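You operate a simulated robot arm through the tools that you are given. There is no shell and no other tool.

Carry out the task below with a simulated robot arm. There is one attempt and no reset: what you move stays moved.

JOB
Switch the box off, then clamp the earth lug under the brass nut.
Fine: loosen the nut, push the lug home, tighten the nut; the box stays off. Where these are worked on the way, their far stop is far enough and under half their travel is too little: brass nut.

Only the result counts: the job must be done as asked and must still hold three seconds after the hand-in. Knocking over, shifting, dropping, spilling or breaking anything else fails it.

ROBOT AND FRAMES
A 7-joint arm with a two-finger parallel gripper, fixed in place. Base frame: the origin is on the floor under the middle of its stand, x ahead of it, y to its left, z up; the work surface is at about z = 0.74. Readings come in m, degrees, newtons and seconds.
It reaches about 0.966 m from its shoulder. Its first joint turns from -166.0 to 166.0 degrees. Payload 3.43 kg.
Tool frame: the origin (TCP) lies between the finger pads and is the grasp point; the fingertips stand 0.03 m ahead of it; z points along the fingers, y is the line along which they close. Largest opening 0.094 m; finger width 0.028, thickness 0.01; the body of the gripper, 0.05 by 0.096 m, starts 0.055 m behind the TCP.
Orientation is told as [roll, pitch, yaw] about the base's x, y, z axes, in that order, counted from this pose: with the fingers straight down and closing along the base's y, the tool's x points along the base's -x, its y along +y and its z along -z.

CONTROLS
- The arm moves only by the tool step_arm. Its argument "rows" is a list of rows, each a list of 6 numbers: the shift along the base's x, y, z in m, then the turn, a rotation vector about the base's x, y, z in rad. In form: [[x, y, z, ax, ay, az], ...]. A call has 1 to 20 rows; each row is the pose to reach, as a shift and turn from the pose commanded when the call began. "hand" is the opening, from 0 (shut) to 1 (fully open), set as the call begins (left out, the last holds). Rows are played at 5 a second. More than 0.05 m and 8.6 degrees between two rows, or a gripper value outside its range, and nothing of the call is played. A pose out of reach is approached as far as the arm can. The call stops where the force on the tool passes 40 N (or 10 N more than at its start, if that is more) or the arm is blocked; 0.2 s more then pass. Each finger travels about 0.045 m/s and halts on what it meets, pressing with about 24 N; the grip force reading is that of the motor and also rises with nothing between the fingers. The clock runs only during rows and for 0.2 s after the last one: add rows that repeat a pose to give the fingers time. The reply holds the time, the measured pose of the TCP, the force on the tool along the base axes, the opening and the grip force, in the units named above and with some noise, with the torque about the TCP (base axes, N m) and any sound that the robot's microphone picked up.
- Cameras (640 x 400 px; columns grow to the right, rows downward): "scene" is fixed at [0.4001, -0.6505, 1.3264]; the picture's right is [0.82, -0.57, 0.00], its down [-0.37, -0.53, -0.76] and it looks along [0.44, 0.62, -0.65] (base axes); focal length 318 px, centre (320, 200). "wrist" rides on the gripper at [0.076, 0.014, -0.103] in the tool frame; the picture's right is [-0.18, 0.98, 0.00], its down [-0.75, -0.14, -0.64] and it looks along [-0.63, -0.12, 0.77] (tool axes); focal length 243 px, centre (320, 200). There is no depth. A picture from a camera that has moved, and an enlarged one, comes with that camera's place and axes in the base frame and with its lens.
- get_image(camera): a new picture of that camera. It takes no simulated time.
- raise_lower(by): slides the trunk up (or, below 0, down) by that many m; the arm rides with it, the base frame stays. It gives what a move gives, with no picture.
- inspect(camera, box): a new picture of the part [left, top, right, bottom] of that camera's present view, enlarged. It takes no simulated time.
- job_done(): hands the job in; it is judged then, once.

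Places have to be worked out from the pictures, the camera data and where the tool is seen. Open the gripper and draw the arm clear of the work before you hand the job in, unless the task says otherwise.

The tools are called after "Emit:" as name(argument=value, ...) on one line, values as JSON. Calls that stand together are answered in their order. step_arm: Moves the arm, as the interface text tells. Its arguments: {"type":"object","properties":{"rows":{"type":"array","items":{"type":"array","items":{"type":"number"}}},"hand":{"type":"number"}},"required":["rows"]} The other tools are called the same way: raise_lower (by) moves the trunk up or down; get_image (camera) takes a picture; inspect (camera, box) takes an enlarged picture of a part of a camera's view; job_done () hands the job in.

At the start:

```text
time: 0.0
tool_pos: [0.6733, -0.1728, 1.0739]
orientation: [0.0, 0.0, 0.0]
wrist_force: [0.0, -0.4, 0.6]
torque: [-0.02, -0.04, 0.0]
width: 0.0936
gripper_force: 0.1
trunk travel left (down, up): [-0.225, 0.265]
```

scene: 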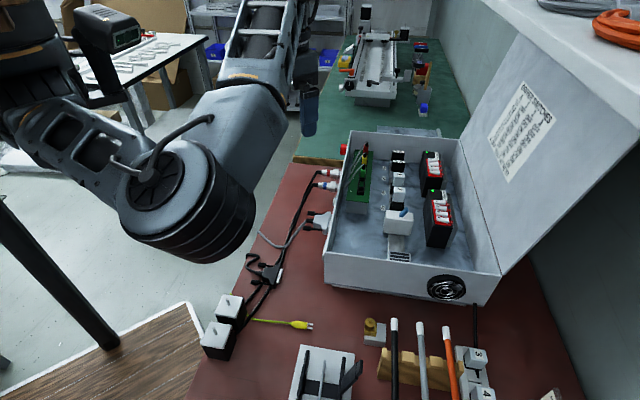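
wrist: 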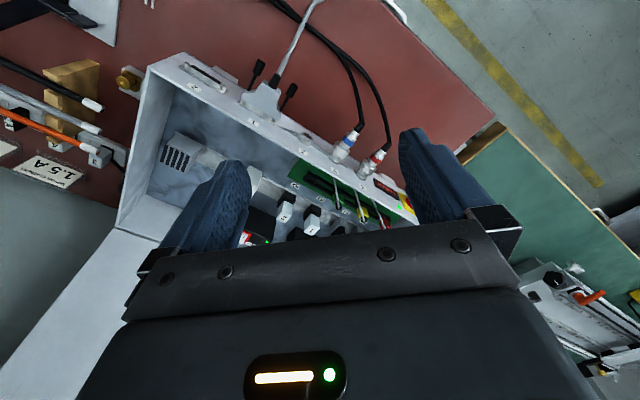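

I'll start by enlarging the parts of the scene that matter: the box's interior and front, and the brass nut with the lug.

Emit:
inspect(camera="scene", box=[320, 120, 520, 310])

Emit:
inspect(camera="scene", box=[190, 280, 510, 400])

Emit:
inspect(camera="wrist", box=[0, 0, 320, 220])

Emit:
inspect(camera="scene", box=[300, 130, 400, 220])

```text
2.11 times, centred on (420, 215) of scene
camera zoom: at [0.4001, -0.6505, 1.3264], right [0.82, -0.57, 0.0], down [-0.37, -0.53, -0.76], along [0.44, 0.62, -0.65], focal length 670 px, centre (110, 168)
```

zoom: 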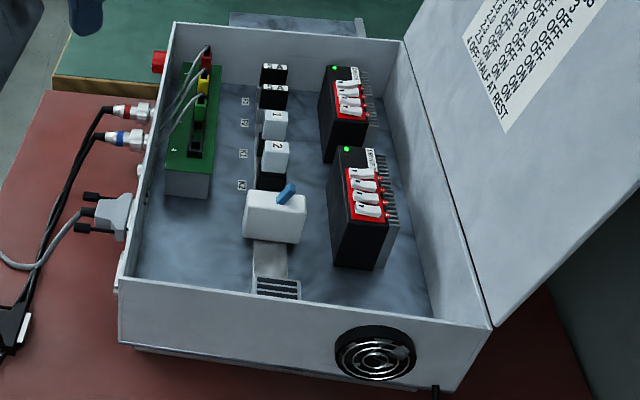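

```text
2.00 times, centred on (350, 340) of scene
camera zoom: at [0.4001, -0.6505, 1.3264], right [0.82, -0.57, 0.0], down [-0.37, -0.53, -0.76], along [0.44, 0.62, -0.65], focal length 636 px, centre (260, -80)
```

zoom: 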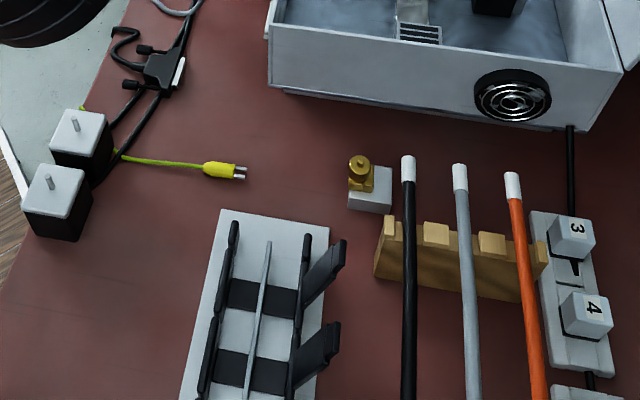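

```text
1.82 times, centred on (160, 110) of wrist
camera zoom: at [0.5979, -0.1572, 1.1753], right [0.18, 0.98, 0.0], down [0.75, -0.14, 0.64], along [0.63, -0.12, -0.77], focal length 441 px, centre (611, 364)
```

zoom: 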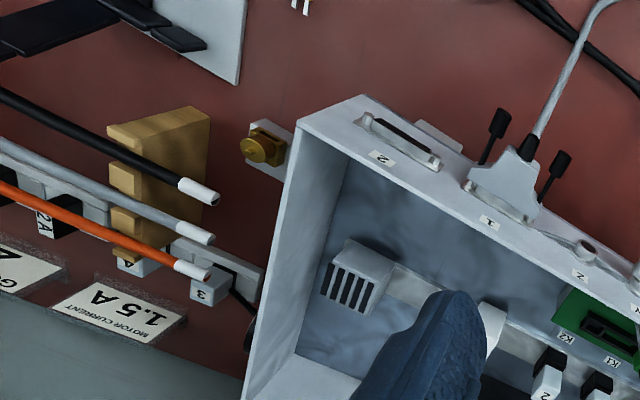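

```text
4.44 times, centred on (350, 175) of scene
camera zoom: at [0.4001, -0.6505, 1.3264], right [0.82, -0.57, 0.0], down [-0.37, -0.53, -0.76], along [0.44, 0.62, -0.65], focal length 1414 px, centre (187, 311)
```

zoom: 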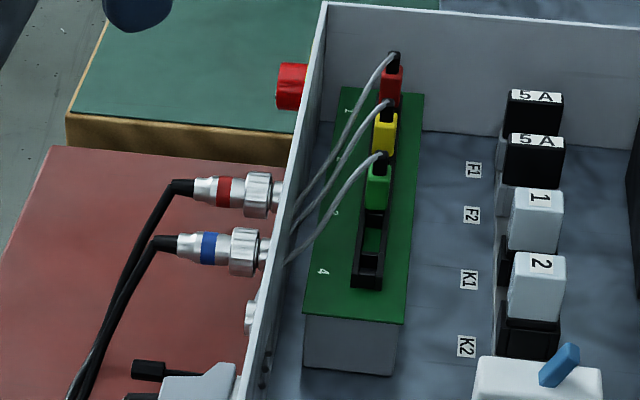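

The lid label and the red item on the robot-side wall need a closer look, as either could tell me where the box's off switch is.

Emit:
inspect(camera="scene", box=[480, 70, 570, 190])

Emit:
inspect(camera="scene", box=[330, 135, 370, 165])

Emit:
inspect(camera="scene", box=[375, 195, 425, 275])

Emit:
inspect(camera="scene", box=[340, 310, 400, 355])

Emit:
inspect(camera="scene", box=[190, 280, 330, 370])

Emit:
inspect(camera="wrist", box=[240, 60, 420, 240])

```text
3.33 times, centred on (525, 130) of scene
camera zoom: at [0.4001, -0.6505, 1.3264], right [0.82, -0.57, 0.0], down [-0.37, -0.53, -0.76], along [0.44, 0.62, -0.65], focal length 1060 px, centre (-363, 433)
```

zoom: 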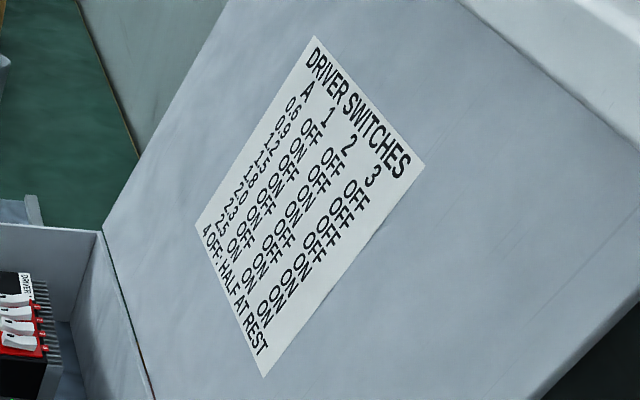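

```text
13.33 times, centred on (350, 150) of scene
camera zoom: at [0.4001, -0.6505, 1.3264], right [0.82, -0.57, 0.0], down [-0.37, -0.53, -0.76], along [0.44, 0.62, -0.65], focal length 4242 px, centre (-80, 867)
```

zoom: 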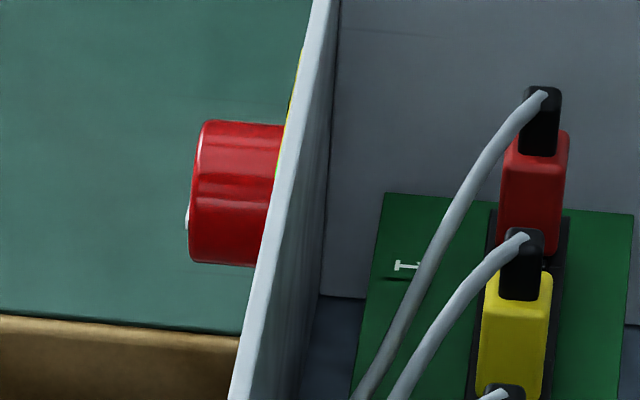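

```text
5.00 times, centred on (400, 235) of scene
camera zoom: at [0.4001, -0.6505, 1.3264], right [0.82, -0.57, 0.0], down [-0.37, -0.53, -0.76], along [0.44, 0.62, -0.65], focal length 1591 px, centre (-80, 25)
```

zoom: 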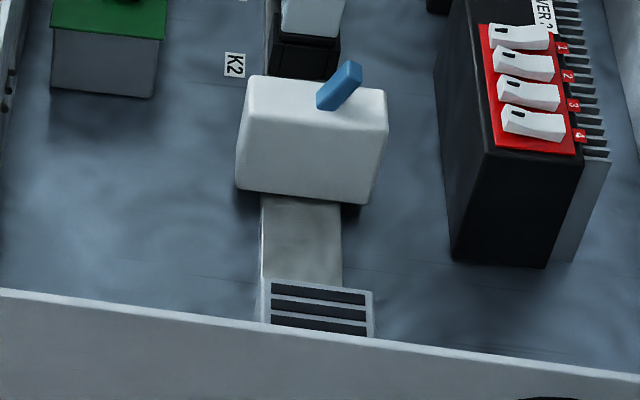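

```text
8.89 times, centred on (370, 332) of scene
camera zoom: at [0.4001, -0.6505, 1.3264], right [0.82, -0.57, 0.0], down [-0.37, -0.53, -0.76], along [0.44, 0.62, -0.65], focal length 2828 px, centre (-124, -978)
```

zoom: 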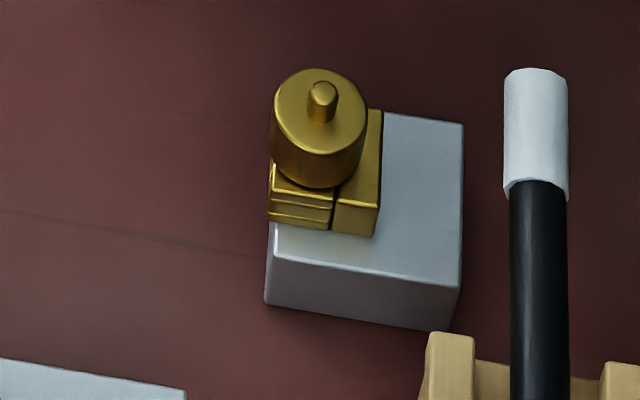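

```text
4.44 times, centred on (260, 325) of scene
camera zoom: at [0.4001, -0.6505, 1.3264], right [0.82, -0.57, 0.0], down [-0.37, -0.53, -0.76], along [0.44, 0.62, -0.65], focal length 1414 px, centre (587, -356)
```

zoom: 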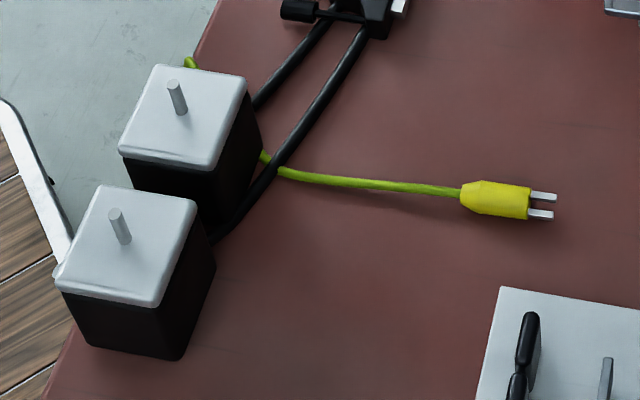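

```text
2.22 times, centred on (330, 150) of wrist
camera zoom: at [0.5979, -0.1572, 1.1753], right [0.18, 0.98, 0.0], down [0.75, -0.14, 0.64], along [0.63, -0.12, -0.77], focal length 539 px, centre (298, 311)
```

zoom: 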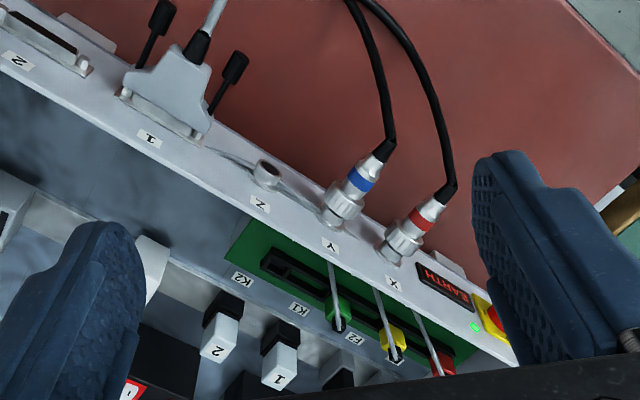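

The box is turned about 45° (connector wall runs along (1,1), corner near (0.62,-0.35,0.88)). The red-on-yellow knob triangulates to about (0.89,-0.06,0.856) on that wall. I'll swing the wrist camera round to face the knob and see whether it is pushed or turned.

Emit:
step_arm(rows=[[0.005, 0.037, 0, 0, 0, -0.131], [0.01, 0.074, 0, 0, 0, -0.262], [0.015, 0.111, 0, 0, 0, -0.393], [0.02, 0.148, 0, 0, 0, -0.524], [0.025, 0.185, 0, 0, 0, -0.654], [0.03, 0.222, 0, 0, 0, -0.785]], hand=1)

```text
time: 1.4
tool_pos: [0.703, 0.0499, 1.0738]
orientation: [0.0, 0.0, -45.2]
wrist_force: [-0.4, -1.0, -0.4]
torque: [0.04, -0.04, 0.02]
width: 0.0942
gripper_force: 0.1
trunk travel left (down, up): [-0.225, 0.265]
```

The yaw worked as commanded. Next I tilt the fingers 30° forward and come down to the viewing pose outside the connector wall.

Emit:
step_arm(rows=[[0.02, 0.002, -0.034, -0.0925, -0.0925, 0], [0.04, 0.003, -0.068, -0.185, -0.185, 0], [0.06, 0.005, -0.102, -0.2775, -0.2775, 0], [0.08, 0.006, -0.136, -0.37, -0.37, 0], [0.098, 0.007, -0.165, -0.37, -0.37, 0]])

Emit:
get_image(camera="wrist")

Emit:
get_image(camera="scene")

```text
time: 2.6
tool_pos: [0.8014, 0.0581, 0.9075]
orientation: [0.0, -30.1, -45.2]
wrist_force: [-0.4, -0.3, 0.5]
torque: [-0.01, 0.02, 0.03]
width: 0.0939
gripper_force: 0.1
trunk travel left (down, up): [-0.225, 0.265]
```

```text
taken
camera wrist: at [0.7291, 0.1522, 0.9574], right [0.81, 0.58, 0.09], down [0.13, -0.33, 0.93], along [0.57, -0.74, -0.35], focal length 243 px, centre (320, 200)
```

wrist: 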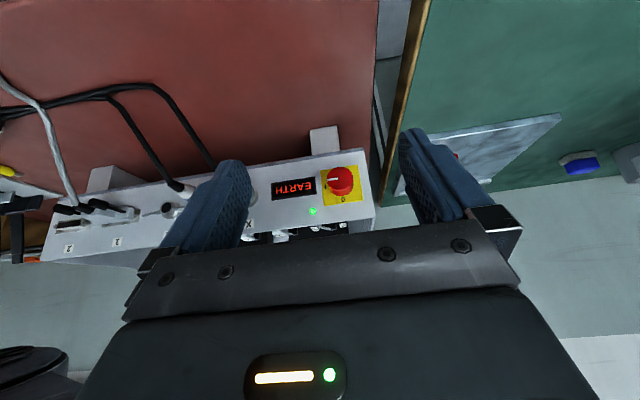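

```text
taken
```

scene: 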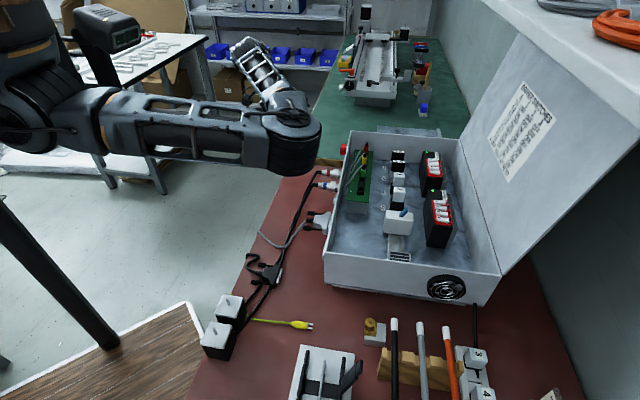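

Emit:
inspect(camera="wrist", box=[250, 130, 390, 240])

Emit:
inspect(camera="wrist", box=[315, 155, 365, 215])

```text
3.64 times, centred on (320, 185) of wrist
camera zoom: at [0.7291, 0.1522, 0.9574], right [0.81, 0.58, 0.09], down [0.13, -0.33, 0.93], along [0.57, -0.74, -0.35], focal length 882 px, centre (320, 254)
```

zoom: 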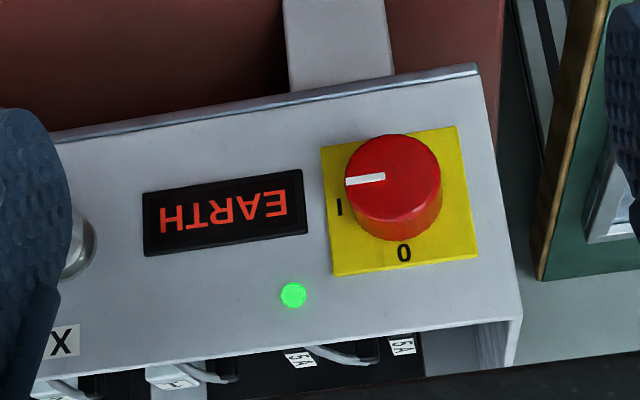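

```text
6.67 times, centred on (340, 185) of wrist
camera zoom: at [0.7291, 0.1522, 0.9574], right [0.81, 0.58, 0.09], down [0.13, -0.33, 0.93], along [0.57, -0.74, -0.35], focal length 1618 px, centre (187, 300)
```

zoom: 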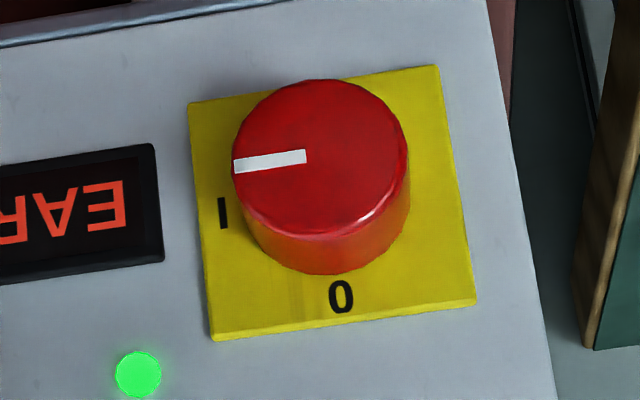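

The knob is a rotary isolator: its white pointer is at I, and 0 is at the top, so it turns 90° counter-clockwise seen from the front (the picture is upside down). Its face centre is at about (0.905,-0.034,0.840) and it is about 30 mm across. I'll bring the tool horizontal along the panel's inward normal.

Emit:
step_arm(rows=[[0.0, 0.0, 0.01, -0.0926, -0.0926, 0], [0.0, 0.0, 0.01, -0.1852, -0.1852, 0], [0.0, 0.0, 0.01, -0.2778, -0.2778, 0], [0.005, 0.0, 0.01, -0.3704, -0.3704, 0], [0.01, -0.002, 0.01, -0.463, -0.463, 0], [0.014, -0.003, 0.01, -0.5556, -0.5556, 0], [0.018, -0.005, 0.01, -0.6482, -0.6482, 0], [0.018, -0.005, 0.01, -0.7407, -0.7407, 0]])

Emit:
get_image(camera="scene")

Emit:
get_image(camera="wrist")

```text
time: 4.4
tool_pos: [0.8289, 0.0519, 0.9264]
orientation: [5.1, -89.5, -50.2]
wrist_force: [0.0, 1.0, -0.2]
torque: [-0.01, -0.01, 0.0]
width: 0.0938
gripper_force: 0.0
out of reach, approached as far as the arm can: row 8
trunk travel left (down, up): [-0.225, 0.265]
```

```text
taken
```

scene: 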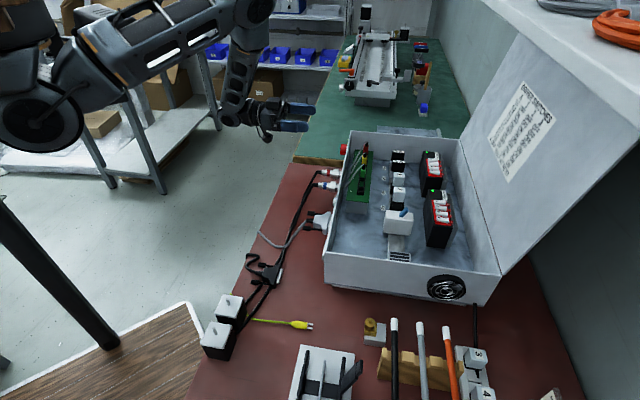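

```text
taken
camera wrist: at [0.7668, 0.1355, 0.849], right [0.7, 0.69, 0.18], down [-0.55, 0.35, 0.76], along [0.46, -0.63, 0.62], focal length 243 px, centre (320, 200)
```

wrist: 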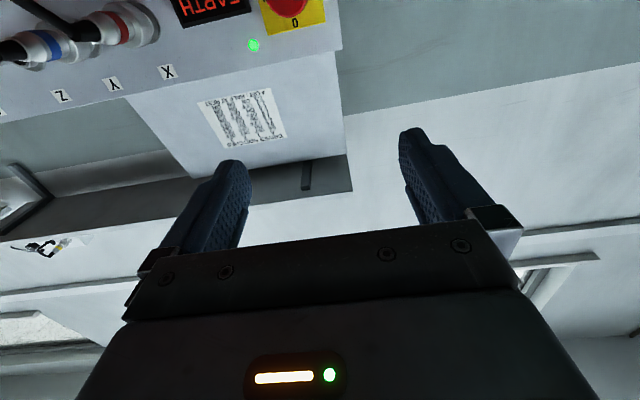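

The arm got nearly horizontal but hit its reach limit. I'll tilt back a little, rise, and lower the trunk so that a horizontal tool at knob height is easier to reach.

Emit:
step_arm(rows=[[-0.01, 0.01, 0.03, 0.0925, 0.0925, 0], [-0.02, 0.02, 0.06, 0.185, 0.185, 0], [-0.03, 0.03, 0.09, 0.2775, 0.2775, 0], [-0.04, 0.04, 0.12, 0.37, 0.37, 0], [-0.04, 0.04, 0.15, 0.37, 0.37, 0]])

Emit:
raise_lower(by=-0.15)

```text
time: 5.6
tool_pos: [0.7882, 0.0916, 1.077]
orientation: [0.0, -59.9, -44.9]
wrist_force: [0.1, 0.0, -1.3]
torque: [0.0, 0.03, -0.02]
width: 0.0939
gripper_force: 0.1
trunk travel left (down, up): [-0.225, 0.265]
```

```text
time: 7.3
tool_pos: [0.7884, 0.0905, 0.9271]
orientation: [0.1, -60.0, -45.0]
wrist_force: [-0.3, -0.4, 0.9]
torque: [0.01, -0.01, -0.01]
width: 0.0938
gripper_force: 0.1
trunk travel left (down, up): [-0.075, 0.415]
```

Trunk lowered. Now I tilt to horizontal again and line up about 0.12 m out from the knob, slightly above its height.

Emit:
step_arm(rows=[[0.005, -0.005, 0.0, -0.0925, -0.0925, 0], [0.012, -0.015, -0.01, -0.185, -0.185, 0], [0.02, -0.025, -0.02, -0.2775, -0.2775, 0], [0.031, -0.038, -0.03, -0.37, -0.37, 0]])

Emit:
get_image(camera="wrist")

```text
time: 8.3
tool_pos: [0.8333, 0.0502, 0.859]
orientation: [-23.2, -87.1, -22.0]
wrist_force: [0.1, 0.1, -0.2]
torque: [0.02, 0.0, -0.02]
width: 0.094
gripper_force: 0.1
out of reach, approached as far as the arm can: row 3, 4
trunk travel left (down, up): [-0.075, 0.415]
```

```text
taken
camera wrist: at [0.7688, 0.1355, 0.7855], right [0.71, 0.69, 0.17], down [-0.52, 0.34, 0.78], along [0.48, -0.64, 0.6], focal length 243 px, centre (320, 200)
```

wrist: 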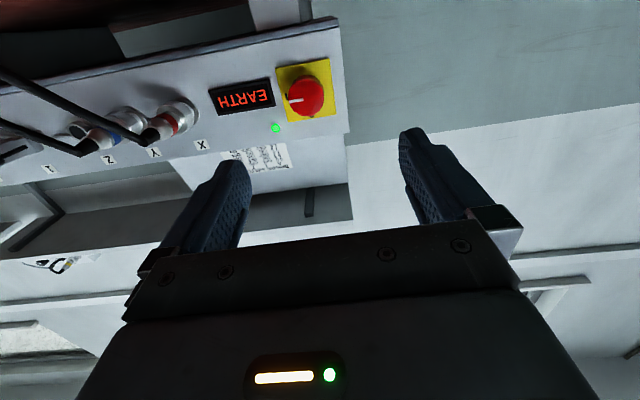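

The arm cannot quite hold a fully horizontal tool here, so I'll use a tool leaning about 20° off the panel normal. I can swing that rigidly about the knob's own axis from -45° to +45°. First I back the tilt off to 70° and check alignment.

Emit:
step_arm(rows=[[0.0, -0.003, 0.007, 0.0823, 0.0823, 0], [-0.001, -0.006, 0.014, 0.1646, 0.1646, 0], [-0.002, -0.01, 0.022, 0.2468, 0.2468, 0], [-0.002, -0.01, 0.022, 0.2468, 0.2468, 0]])

Emit:
get_image(camera="wrist")

Emit:
get_image(camera="scene")

```text
time: 9.3
tool_pos: [0.8362, 0.0413, 0.9035]
orientation: [0.1, -70.0, -45.1]
wrist_force: [0.4, 0.1, -0.5]
torque: [0.02, 0.01, 0.0]
width: 0.094
gripper_force: 0.1
trunk travel left (down, up): [-0.075, 0.415]
```

```text
taken
camera wrist: at [0.7594, 0.1383, 0.8665], right [0.74, 0.65, 0.17], down [-0.34, 0.14, 0.93], along [0.58, -0.75, 0.33], focal length 243 px, centre (320, 200)
```

wrist: 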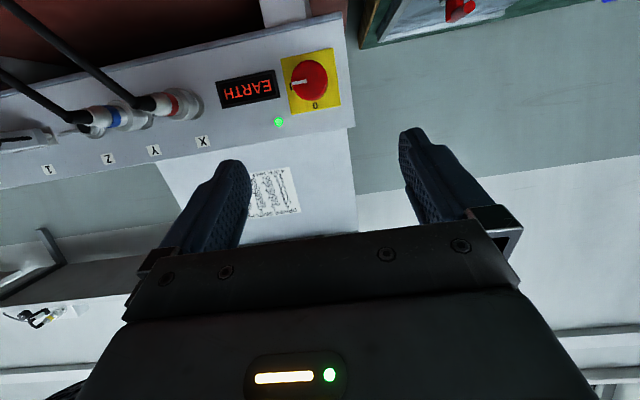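

```text
taken
```

scene: 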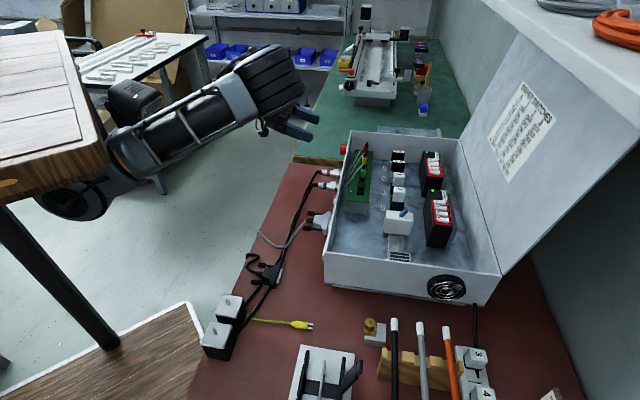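

Emit:
inspect(camera="wrist", box=[280, 40, 350, 130])

```text
4.44 times, centred on (315, 85) of wrist
camera zoom: at [0.7594, 0.1383, 0.8665], right [0.74, 0.65, 0.17], down [-0.34, 0.14, 0.93], along [0.58, -0.75, 0.33], focal length 1078 px, centre (342, 711)
```

zoom: 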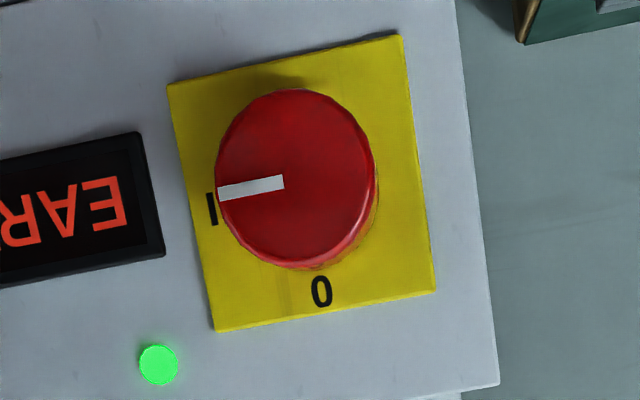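

Triangulation agrees well: plate centre about (0.919,-0.047,0.839), panel at exactly 45°. I'll roll -45° about the panel normal into the pre-grasp pose, 6 cm short of the knob.

Emit:
step_arm(rows=[[0.0, -0.006, -0.007, 0.0926, -0.0926, 0], [0.0, -0.012, -0.014, 0.1851, -0.1851, 0], [0.001, -0.018, -0.021, 0.2777, -0.2777, 0], [0.001, -0.025, -0.028, 0.3703, -0.3703, 0], [0.002, -0.031, -0.036, 0.4628, -0.4628, 0], [0.002, -0.037, -0.044, 0.5554, -0.5554, 0], [0.002, -0.037, -0.044, 0.5554, -0.5554, 0]])

Emit:
get_image(camera="wrist")

```text
time: 10.9
tool_pos: [0.8372, 0.0055, 0.8601]
orientation: [71.3, -41.5, -107.7]
wrist_force: [-0.8, -0.2, -0.3]
torque: [0.02, 0.02, -0.01]
width: 0.0941
gripper_force: 0.1
trunk travel left (down, up): [-0.075, 0.415]
```

```text
taken
camera wrist: at [0.7761, 0.1189, 0.8433], right [0.45, 0.36, 0.82], down [-0.78, -0.29, 0.55], along [0.44, -0.89, 0.15], focal length 243 px, centre (320, 200)
```

wrist: 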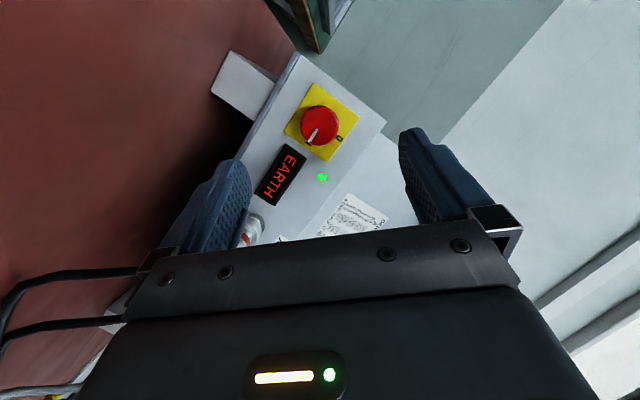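

Orientation and position match the plan, with the knob centred between the fingers. I'll set the opening to about 45 mm so the fingers clear the display, and advance most of the way.

Emit:
step_arm(rows=[[0.0, 0.0, 0.0, 0, 0, 0], [0.009, -0.0055, -0.0027, 0, 0, 0], [0.018, -0.011, -0.0053, 0, 0, 0], [0.027, -0.0165, -0.008, 0, 0, 0], [0.027, -0.0165, -0.008, 0, 0, 0]], hand=0.48)

Emit:
get_image(camera="wrist")

Emit:
inspect(camera="scene", box=[270, 110, 390, 200])

```text
time: 12.2
tool_pos: [0.864, -0.0118, 0.8523]
orientation: [71.1, -41.5, -107.9]
wrist_force: [0.5, -0.4, 0.0]
torque: [0.04, 0.0, -0.03]
width: 0.0452
gripper_force: 0.0
trunk travel left (down, up): [-0.075, 0.415]
```

```text
taken
camera wrist: at [0.8033, 0.1011, 0.8351], right [0.45, 0.36, 0.82], down [-0.78, -0.29, 0.56], along [0.44, -0.89, 0.15], focal length 243 px, centre (320, 200)
```

wrist: 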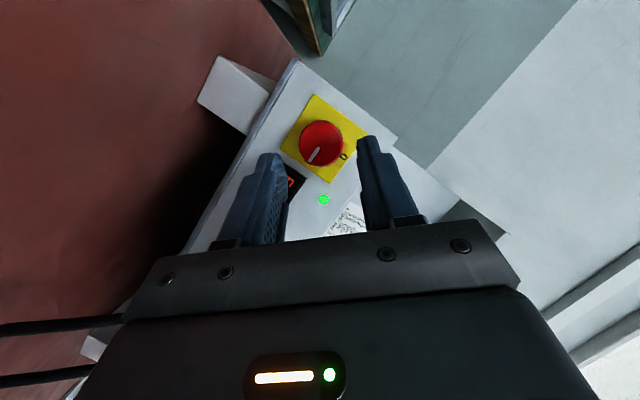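

```text
4.44 times, centred on (330, 155) of scene
camera zoom: at [0.4001, -0.6505, 1.3264], right [0.82, -0.57, 0.0], down [-0.37, -0.53, -0.76], along [0.44, 0.62, -0.65], focal length 1414 px, centre (276, 400)
```

zoom: 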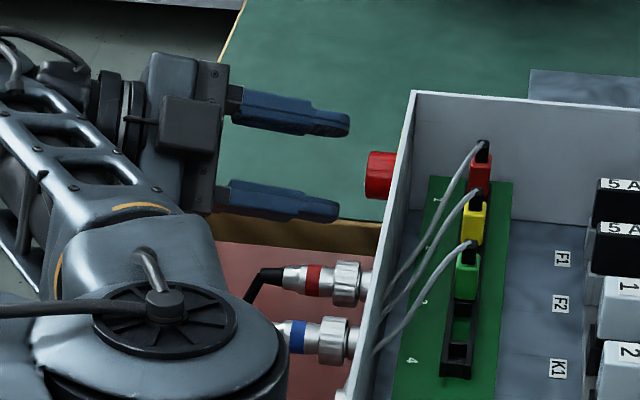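

Knob stays centred and nothing touches. I'll advance the remaining ~29 mm so that the fingertips straddle the knob.

Emit:
step_arm(rows=[[0.006, -0.0035, -0.0018, 0, 0, 0], [0.012, -0.007, -0.0036, 0, 0, 0], [0.018, -0.0105, -0.0053, 0, 0, 0], [0.0242, -0.0138, -0.0071, 0, 0, 0], [0.0242, -0.0138, -0.0071, 0, 0, 0]])

Emit:
get_image(camera="wrist")

Emit:
inspect(camera="scene", box=[270, 110, 390, 200])

```text
time: 13.3
tool_pos: [0.8862, -0.0254, 0.8452]
orientation: [71.1, -41.6, -107.7]
wrist_force: [0.4, -0.2, -0.6]
torque: [0.04, 0.0, -0.01]
width: 0.0448
gripper_force: 0.1
trunk travel left (down, up): [-0.075, 0.415]
```

```text
taken
camera wrist: at [0.8267, 0.0874, 0.8284], right [0.45, 0.36, 0.82], down [-0.78, -0.29, 0.56], along [0.44, -0.89, 0.15], focal length 243 px, centre (320, 200)
```

wrist: 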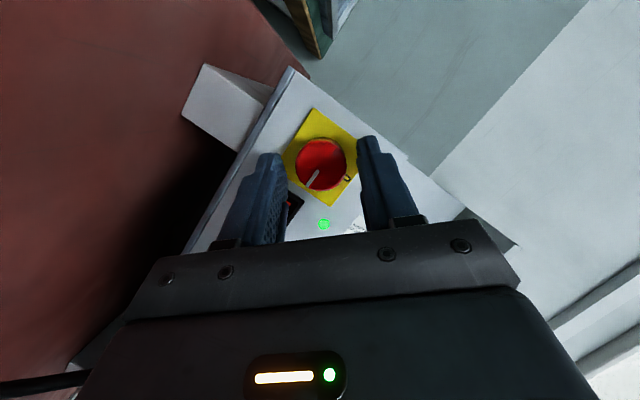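

```text
4.44 times, centred on (330, 155) of scene
camera zoom: at [0.4001, -0.6505, 1.3264], right [0.82, -0.57, 0.0], down [-0.37, -0.53, -0.76], along [0.44, 0.62, -0.65], focal length 1414 px, centre (276, 400)
```

zoom: 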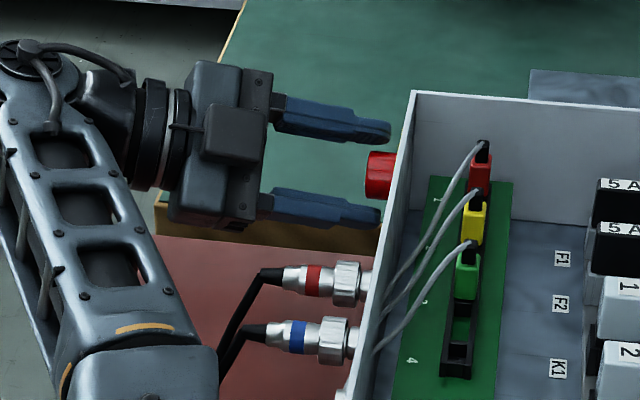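

The fingers straddle the knob symmetrically with no force. Closing on it now.

Emit:
step_arm(rows=[[0, 0, 0, 0, 0, 0], [0, 0, 0, 0, 0, 0], [0, 0, 0, 0, 0, 0]], hand=0.2)

Emit:
get_image(camera="wrist")

```text
time: 14.2
tool_pos: [0.887, -0.0259, 0.8453]
orientation: [71.0, -41.8, -107.7]
wrist_force: [-0.6, 6.8, -7.7]
torque: [-0.19, -0.18, -0.13]
width: 0.0305
gripper_force: 45.4
trunk travel left (down, up): [-0.075, 0.415]
```

```text
taken
camera wrist: at [0.8269, 0.0876, 0.8285], right [0.45, 0.36, 0.82], down [-0.78, -0.29, 0.56], along [0.44, -0.89, 0.15], focal length 243 px, centre (320, 200)
```

wrist: 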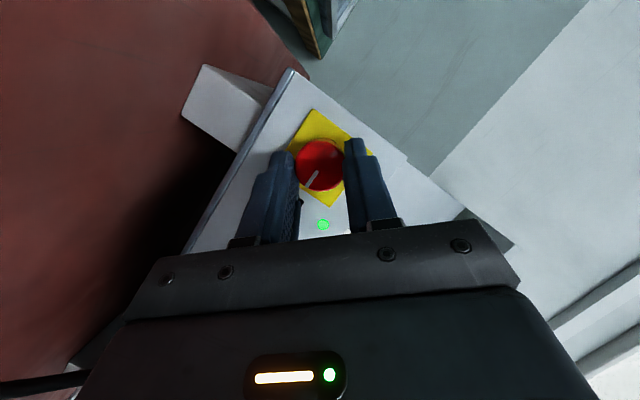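

Gripped at 30.5 mm. I'll rotate about the knob axis counter-clockwise (seen from the front), 45° first, to check that the pointer follows.

Emit:
step_arm(rows=[[0.0006, 0.0006, 0.0008, -0.0926, 0.0926, 0], [0.0013, 0.0013, 0.0015, -0.1851, 0.1851, 0], [0.0021, 0.0021, 0.002, -0.2777, 0.2777, 0], [0.0029, 0.0029, 0.0024, -0.3703, 0.3703, 0], [0.0037, 0.0037, 0.0026, -0.4628, 0.4628, 0], [0.0046, 0.0046, 0.0027, -0.5554, 0.5554, 0]])

Emit:
get_image(camera="wrist")

```text
time: 15.0
tool_pos: [0.8885, -0.0303, 0.8669]
orientation: [52.3, -62.8, -93.8]
wrist_force: [-49.2, -1.7, 25.3]
torque: [-1.25, 1.05, -1.33]
width: 0.0328
gripper_force: 12.3
trunk travel left (down, up): [-0.075, 0.415]
stopped in row 4: the force on the tool passed its limit at 232 N (the readings are from after the stop); the commanded pose is now the measured one
```

```text
taken
camera wrist: at [0.8234, 0.0756, 0.8335], right [0.64, 0.57, 0.52], down [-0.6, -0.05, 0.8], along [0.48, -0.82, 0.31], focal length 243 px, centre (320, 200)
```

wrist: 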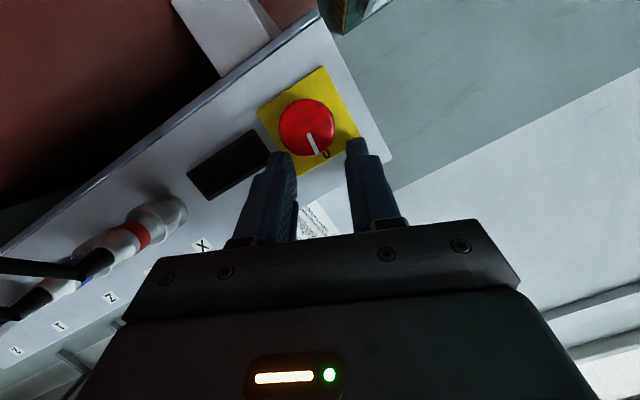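

The force limit tripped, but the display and green LED are now dark and the pointer sits near 0. The hand jumped about 2 cm up. I'll look closely before moving.

Emit:
inspect(camera="wrist", box=[230, 60, 390, 180])

Emit:
get_image(camera="scene")

Emit:
inspect(camera="scene", box=[270, 110, 390, 200])

```text
3.33 times, centred on (310, 120) of wrist
camera zoom: at [0.8234, 0.0756, 0.8335], right [0.64, 0.57, 0.52], down [-0.6, -0.05, 0.8], along [0.48, -0.82, 0.31], focal length 809 px, centre (353, 467)
```

zoom: 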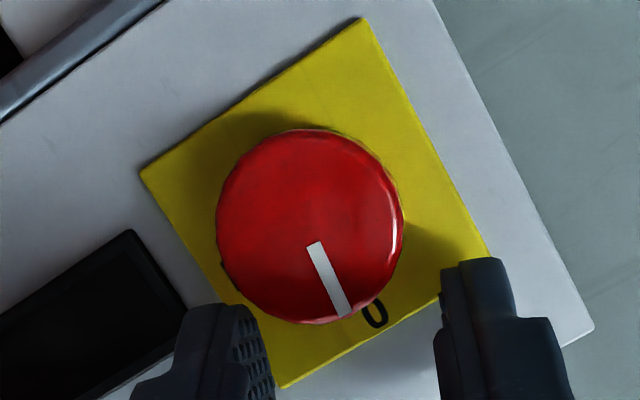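

```text
taken
```

scene: 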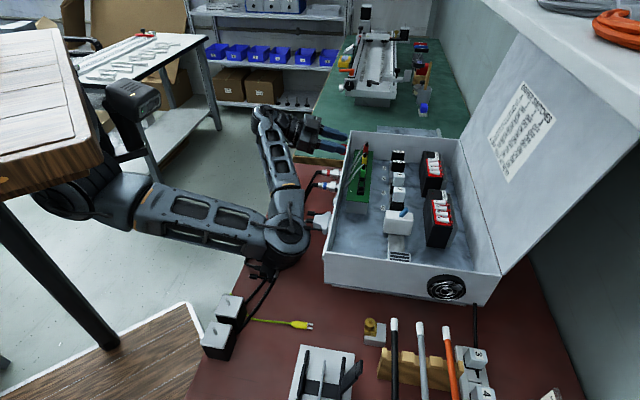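

```text
4.44 times, centred on (330, 155) of scene
camera zoom: at [0.4001, -0.6505, 1.3264], right [0.82, -0.57, 0.0], down [-0.37, -0.53, -0.76], along [0.44, 0.62, -0.65], focal length 1414 px, centre (276, 400)
```

zoom: 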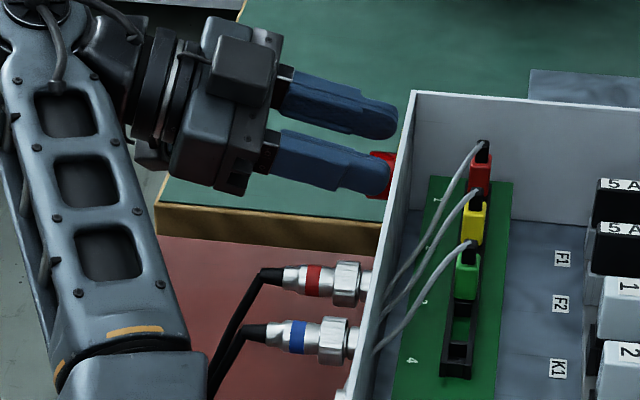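

The knob reads about 0 and the display and LED are off, but the fingers slipped over the knob's top and now press the panel at about 35 N. I'll open slightly and back straight out along the panel normal.

Emit:
step_arm(rows=[[-0.007, 0.007, 0.002, 0, 0, 0], [-0.014, 0.014, 0.004, 0, 0, 0], [-0.024, 0.024, 0.006, 0, 0, 0], [-0.035, 0.035, 0.008, 0, 0, 0], [-0.045, 0.045, 0.01, 0, 0, 0]], hand=0.48)

Emit:
get_image(camera="wrist")

Emit:
inspect(camera="wrist", box=[240, 50, 380, 170])

```text
time: 15.6
tool_pos: [0.8796, -0.0721, 0.9944]
orientation: [80.6, -65.0, -121.0]
wrist_force: [3.4, -2.6, 1.8]
torque: [0.08, 0.04, 0.0]
width: 0.0452
gripper_force: 0.0
trunk travel left (down, up): [-0.075, 0.415]
stopped in row 2: the arm was blocked; the commanded pose is now the measured one
```

```text
taken
camera wrist: at [0.8258, 0.0316, 0.9385], right [0.55, 0.6, 0.58], down [-0.74, 0.04, 0.67], along [0.38, -0.8, 0.47], focal length 243 px, centre (320, 200)
```

wrist: 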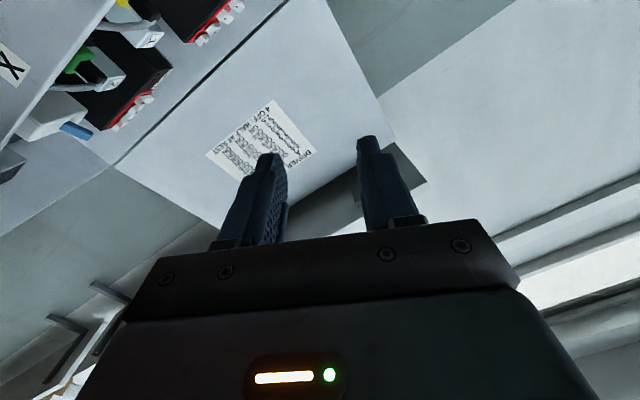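

```text
3.33 times, centred on (310, 110) of wrist
camera zoom: at [0.8258, 0.0316, 0.9385], right [0.55, 0.6, 0.58], down [-0.74, 0.04, 0.67], along [0.38, -0.8, 0.47], focal length 809 px, centre (353, 500)
```

zoom: 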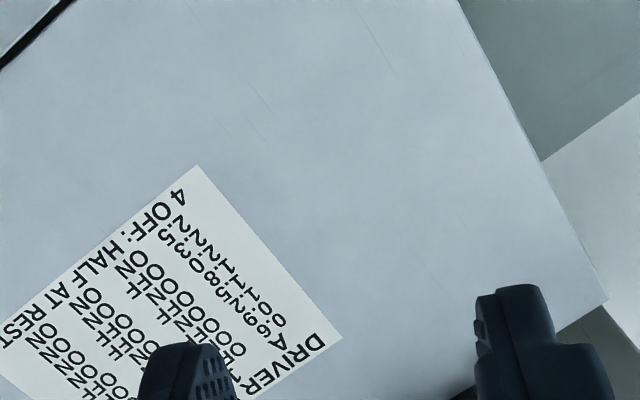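

The arm sprang upward, so I suspect the elbow had been pressing against something on the table. I'll look at the scene before doing anything else.

Emit:
get_image(camera="scene")

Emit:
inspect(camera="scene", box=[180, 120, 420, 300])

```text
taken
```

scene: 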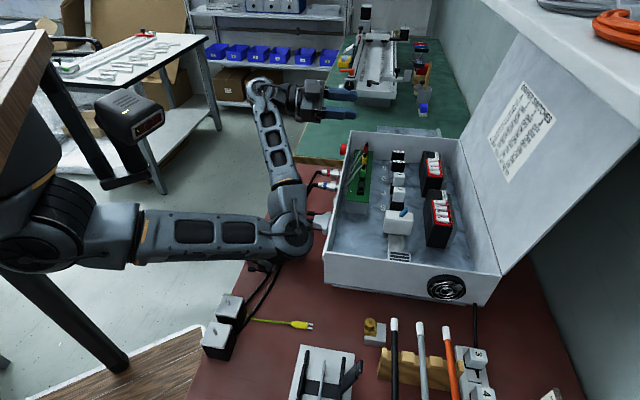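

```text
2.22 times, centred on (300, 210) of scene
camera zoom: at [0.4001, -0.6505, 1.3264], right [0.82, -0.57, 0.0], down [-0.37, -0.53, -0.76], along [0.44, 0.62, -0.65], focal length 707 px, centre (364, 178)
```

zoom: 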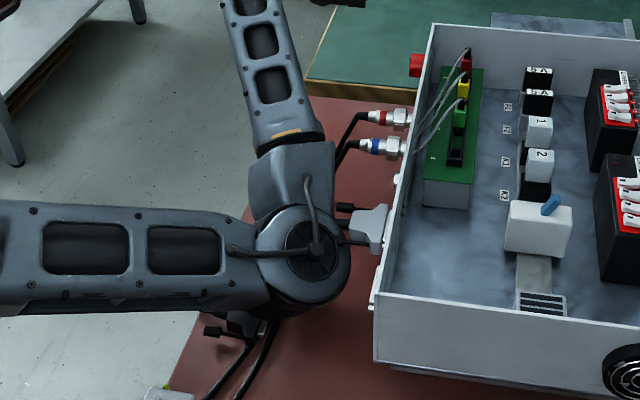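

The elbow had swung low beside the D-connector and the box, which explains the blocking. I'll raise the trunk to lift the whole arm clear.

Emit:
raise_lower(by=0.2)

Emit:
get_image(camera="scene")

Emit:
inspect(camera="scene", box=[320, 120, 520, 310])

Emit:
inspect(camera="scene", box=[190, 280, 510, 400])

```text
time: 15.9
tool_pos: [0.9102, 0.2407, 0.9673]
orientation: [79.0, -59.4, -103.0]
wrist_force: [3.5, 7.7, 11.9]
torque: [0.4, 0.89, -0.62]
width: 0.0453
gripper_force: 0.1
trunk travel left (down, up): [-0.085, 0.405]
stopped: the arm was blocked; the commanded pose is now the measured one
```

```text
taken
```

scene: 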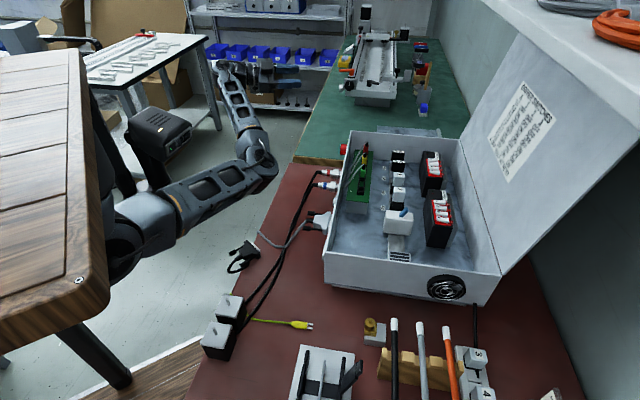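

```text
2.11 times, centred on (420, 215) of scene
camera zoom: at [0.4001, -0.6505, 1.3264], right [0.82, -0.57, 0.0], down [-0.37, -0.53, -0.76], along [0.44, 0.62, -0.65], focal length 670 px, centre (110, 168)
```

zoom: 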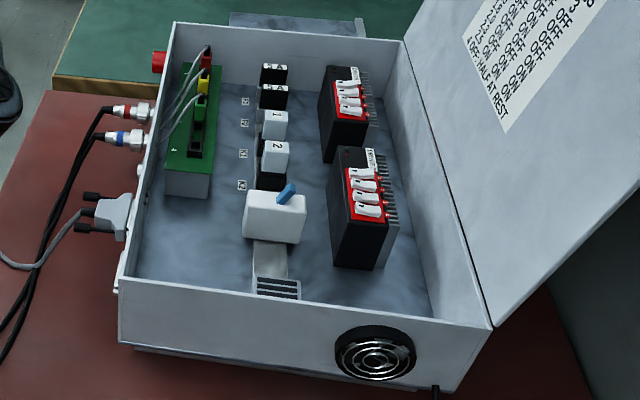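

```text
2.00 times, centred on (350, 340) of scene
camera zoom: at [0.4001, -0.6505, 1.3264], right [0.82, -0.57, 0.0], down [-0.37, -0.53, -0.76], along [0.44, 0.62, -0.65], focal length 636 px, centre (260, -80)
```

zoom: 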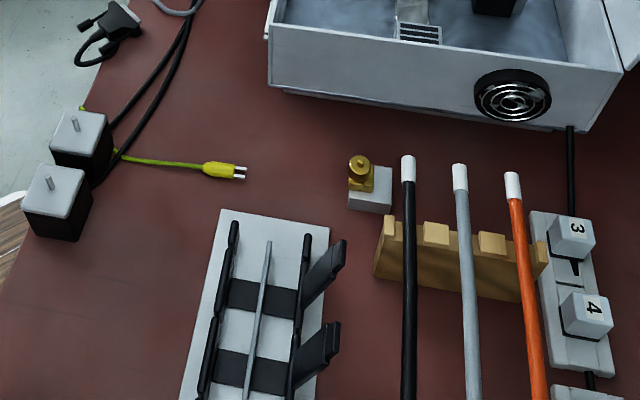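

Two things stand out. The arm jumped again, to y=0.24. A loose black connector near the table edge has also been pushed from its original spot by the elbow. I'll hold still for a moment to see whether the arm is stable.

Emit:
step_arm(rows=[[0, 0, 0, 0, 0, 0], [0, 0, 0, 0, 0, 0], [0, 0, 0, 0, 0, 0]])

Emit:
get_image(camera="scene")

Emit:
get_image(camera="wrist")

```text
time: 16.2
tool_pos: [0.8488, 0.5391, 0.956]
orientation: [77.3, -65.8, -99.4]
wrist_force: [-19.8, 2.1, 3.1]
torque: [0.06, 0.15, 0.53]
width: 0.0449
gripper_force: 0.1
trunk travel left (down, up): [-0.085, 0.405]
stopped in row 1: the arm was blocked; the commanded pose is now the measured one
```

```text
taken
```

scene: 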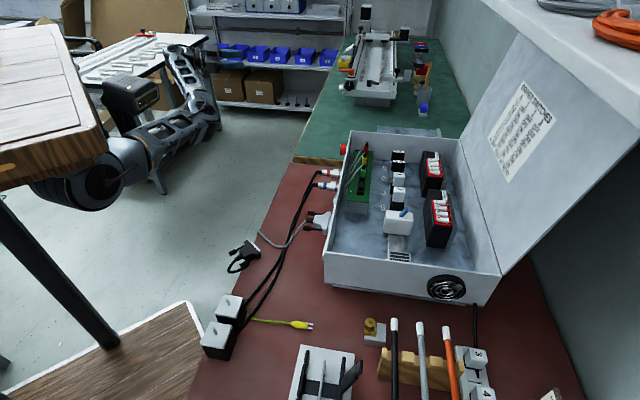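

```text
taken
camera wrist: at [0.7635, 0.6195, 0.9015], right [0.34, 0.75, 0.56], down [-0.7, -0.19, 0.69], along [0.63, -0.63, 0.46], focal length 243 px, centre (320, 200)
```

wrist: 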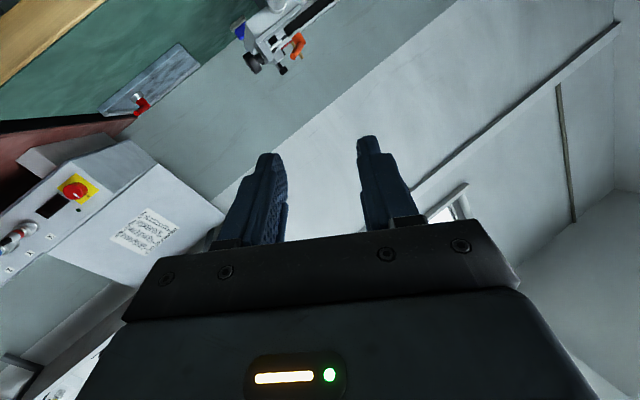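

The arm is still coasting to the left, now clear of the bench. I'll keep commanding a hold until it settles.

Emit:
step_arm(rows=[[0, 0, 0, 0, 0, 0], [0, 0, 0, 0, 0, 0], [0, 0, 0, 0, 0, 0]])

Emit:
get_image(camera="scene")

```text
time: 17.0
tool_pos: [0.8789, 0.4405, 0.9514]
orientation: [75.9, -65.4, -100.5]
wrist_force: [0.2, -0.1, -0.2]
torque: [-0.01, -0.02, 0.01]
width: 0.0452
gripper_force: 0.1
trunk travel left (down, up): [-0.085, 0.405]
```

```text
taken
```

scene: 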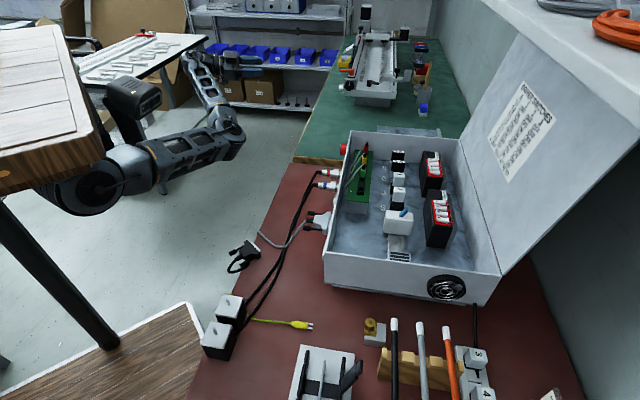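

The arm is calm again. Now I'll check what the elbow disturbed: the black connector, the cables near it and the knob.

Emit:
inspect(camera="scene", box=[190, 160, 350, 360])

Emit:
inspect(camera="scene", box=[215, 220, 295, 290])

Emit:
get_image(camera="wrist")

```text
2.00 times, centred on (270, 260) of scene
camera zoom: at [0.4001, -0.6505, 1.3264], right [0.82, -0.57, 0.0], down [-0.37, -0.53, -0.76], along [0.44, 0.62, -0.65], focal length 636 px, centre (420, 80)
```

zoom: 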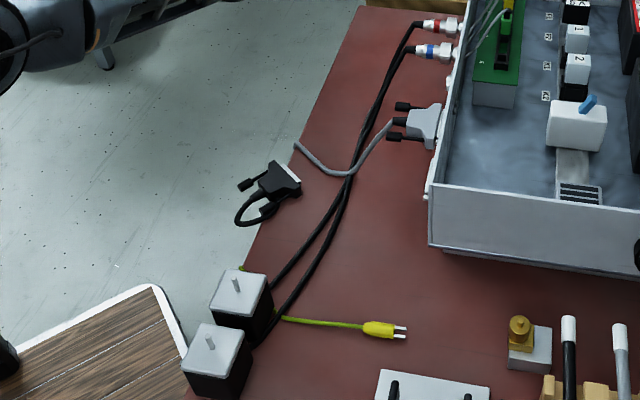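

```text
5.71 times, centred on (255, 255) of scene
camera zoom: at [0.4001, -0.6505, 1.3264], right [0.82, -0.57, 0.0], down [-0.37, -0.53, -0.76], along [0.44, 0.62, -0.65], focal length 1818 px, centre (691, -114)
```

zoom: 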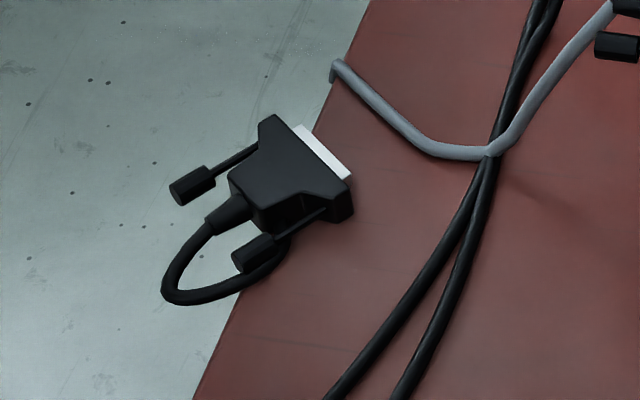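

```text
taken
camera wrist: at [0.7975, 0.525, 0.8975], right [0.38, 0.73, 0.56], down [-0.7, -0.17, 0.69], along [0.6, -0.66, 0.45], focal length 243 px, centre (320, 200)
```

wrist: 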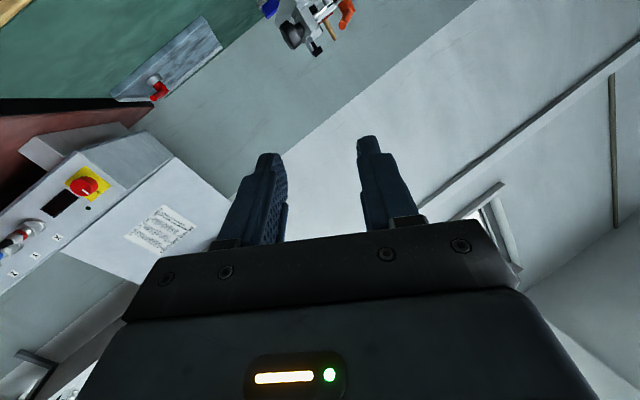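

Emit:
inspect(camera="wrist", box=[50, 155, 130, 225])

Emit:
inspect(camera="scene", box=[290, 130, 390, 220])

```text
5.71 times, centred on (90, 190) of wrist
camera zoom: at [0.7975, 0.525, 0.8975], right [0.38, 0.73, 0.56], down [-0.7, -0.17, 0.69], along [0.6, -0.66, 0.45], focal length 1386 px, centre (1634, 257)
```

zoom: 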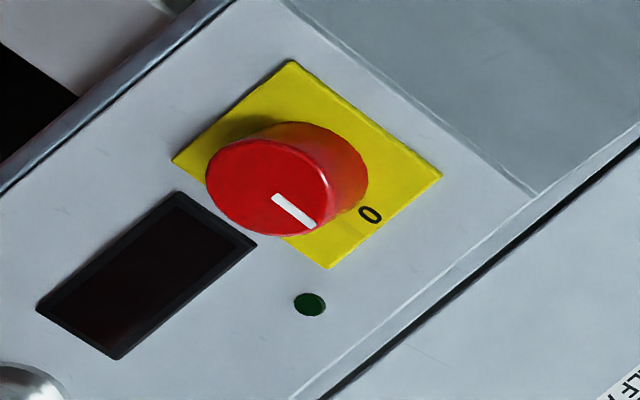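

```text
4.44 times, centred on (340, 175) of scene
camera zoom: at [0.4001, -0.6505, 1.3264], right [0.82, -0.57, 0.0], down [-0.37, -0.53, -0.76], along [0.44, 0.62, -0.65], focal length 1414 px, centre (231, 311)
```

zoom: 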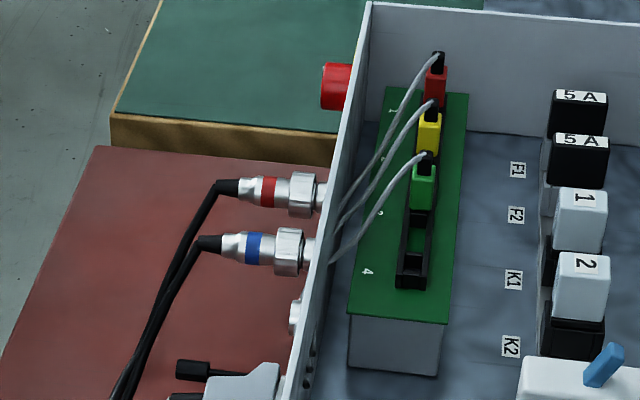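

The knob's pointer is squarely at 0, and the display and LED are off, so the box is off. I'll raise the trunk so the elbow stays high from now on.

Emit:
raise_lower(by=0.2)

Emit:
get_image(camera="scene")

```text
time: 19.2
tool_pos: [0.8788, 0.4402, 1.1506]
orientation: [75.9, -65.4, -100.5]
wrist_force: [0.2, -0.1, -0.1]
torque: [-0.01, -0.03, 0.01]
width: 0.0452
gripper_force: 0.0
trunk travel left (down, up): [-0.285, 0.205]
```

```text
taken
```

scene: 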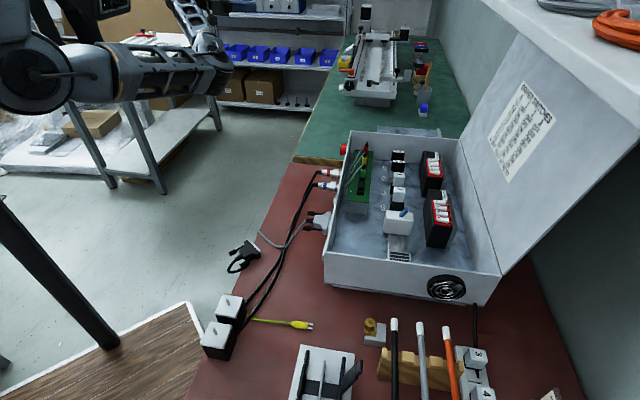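

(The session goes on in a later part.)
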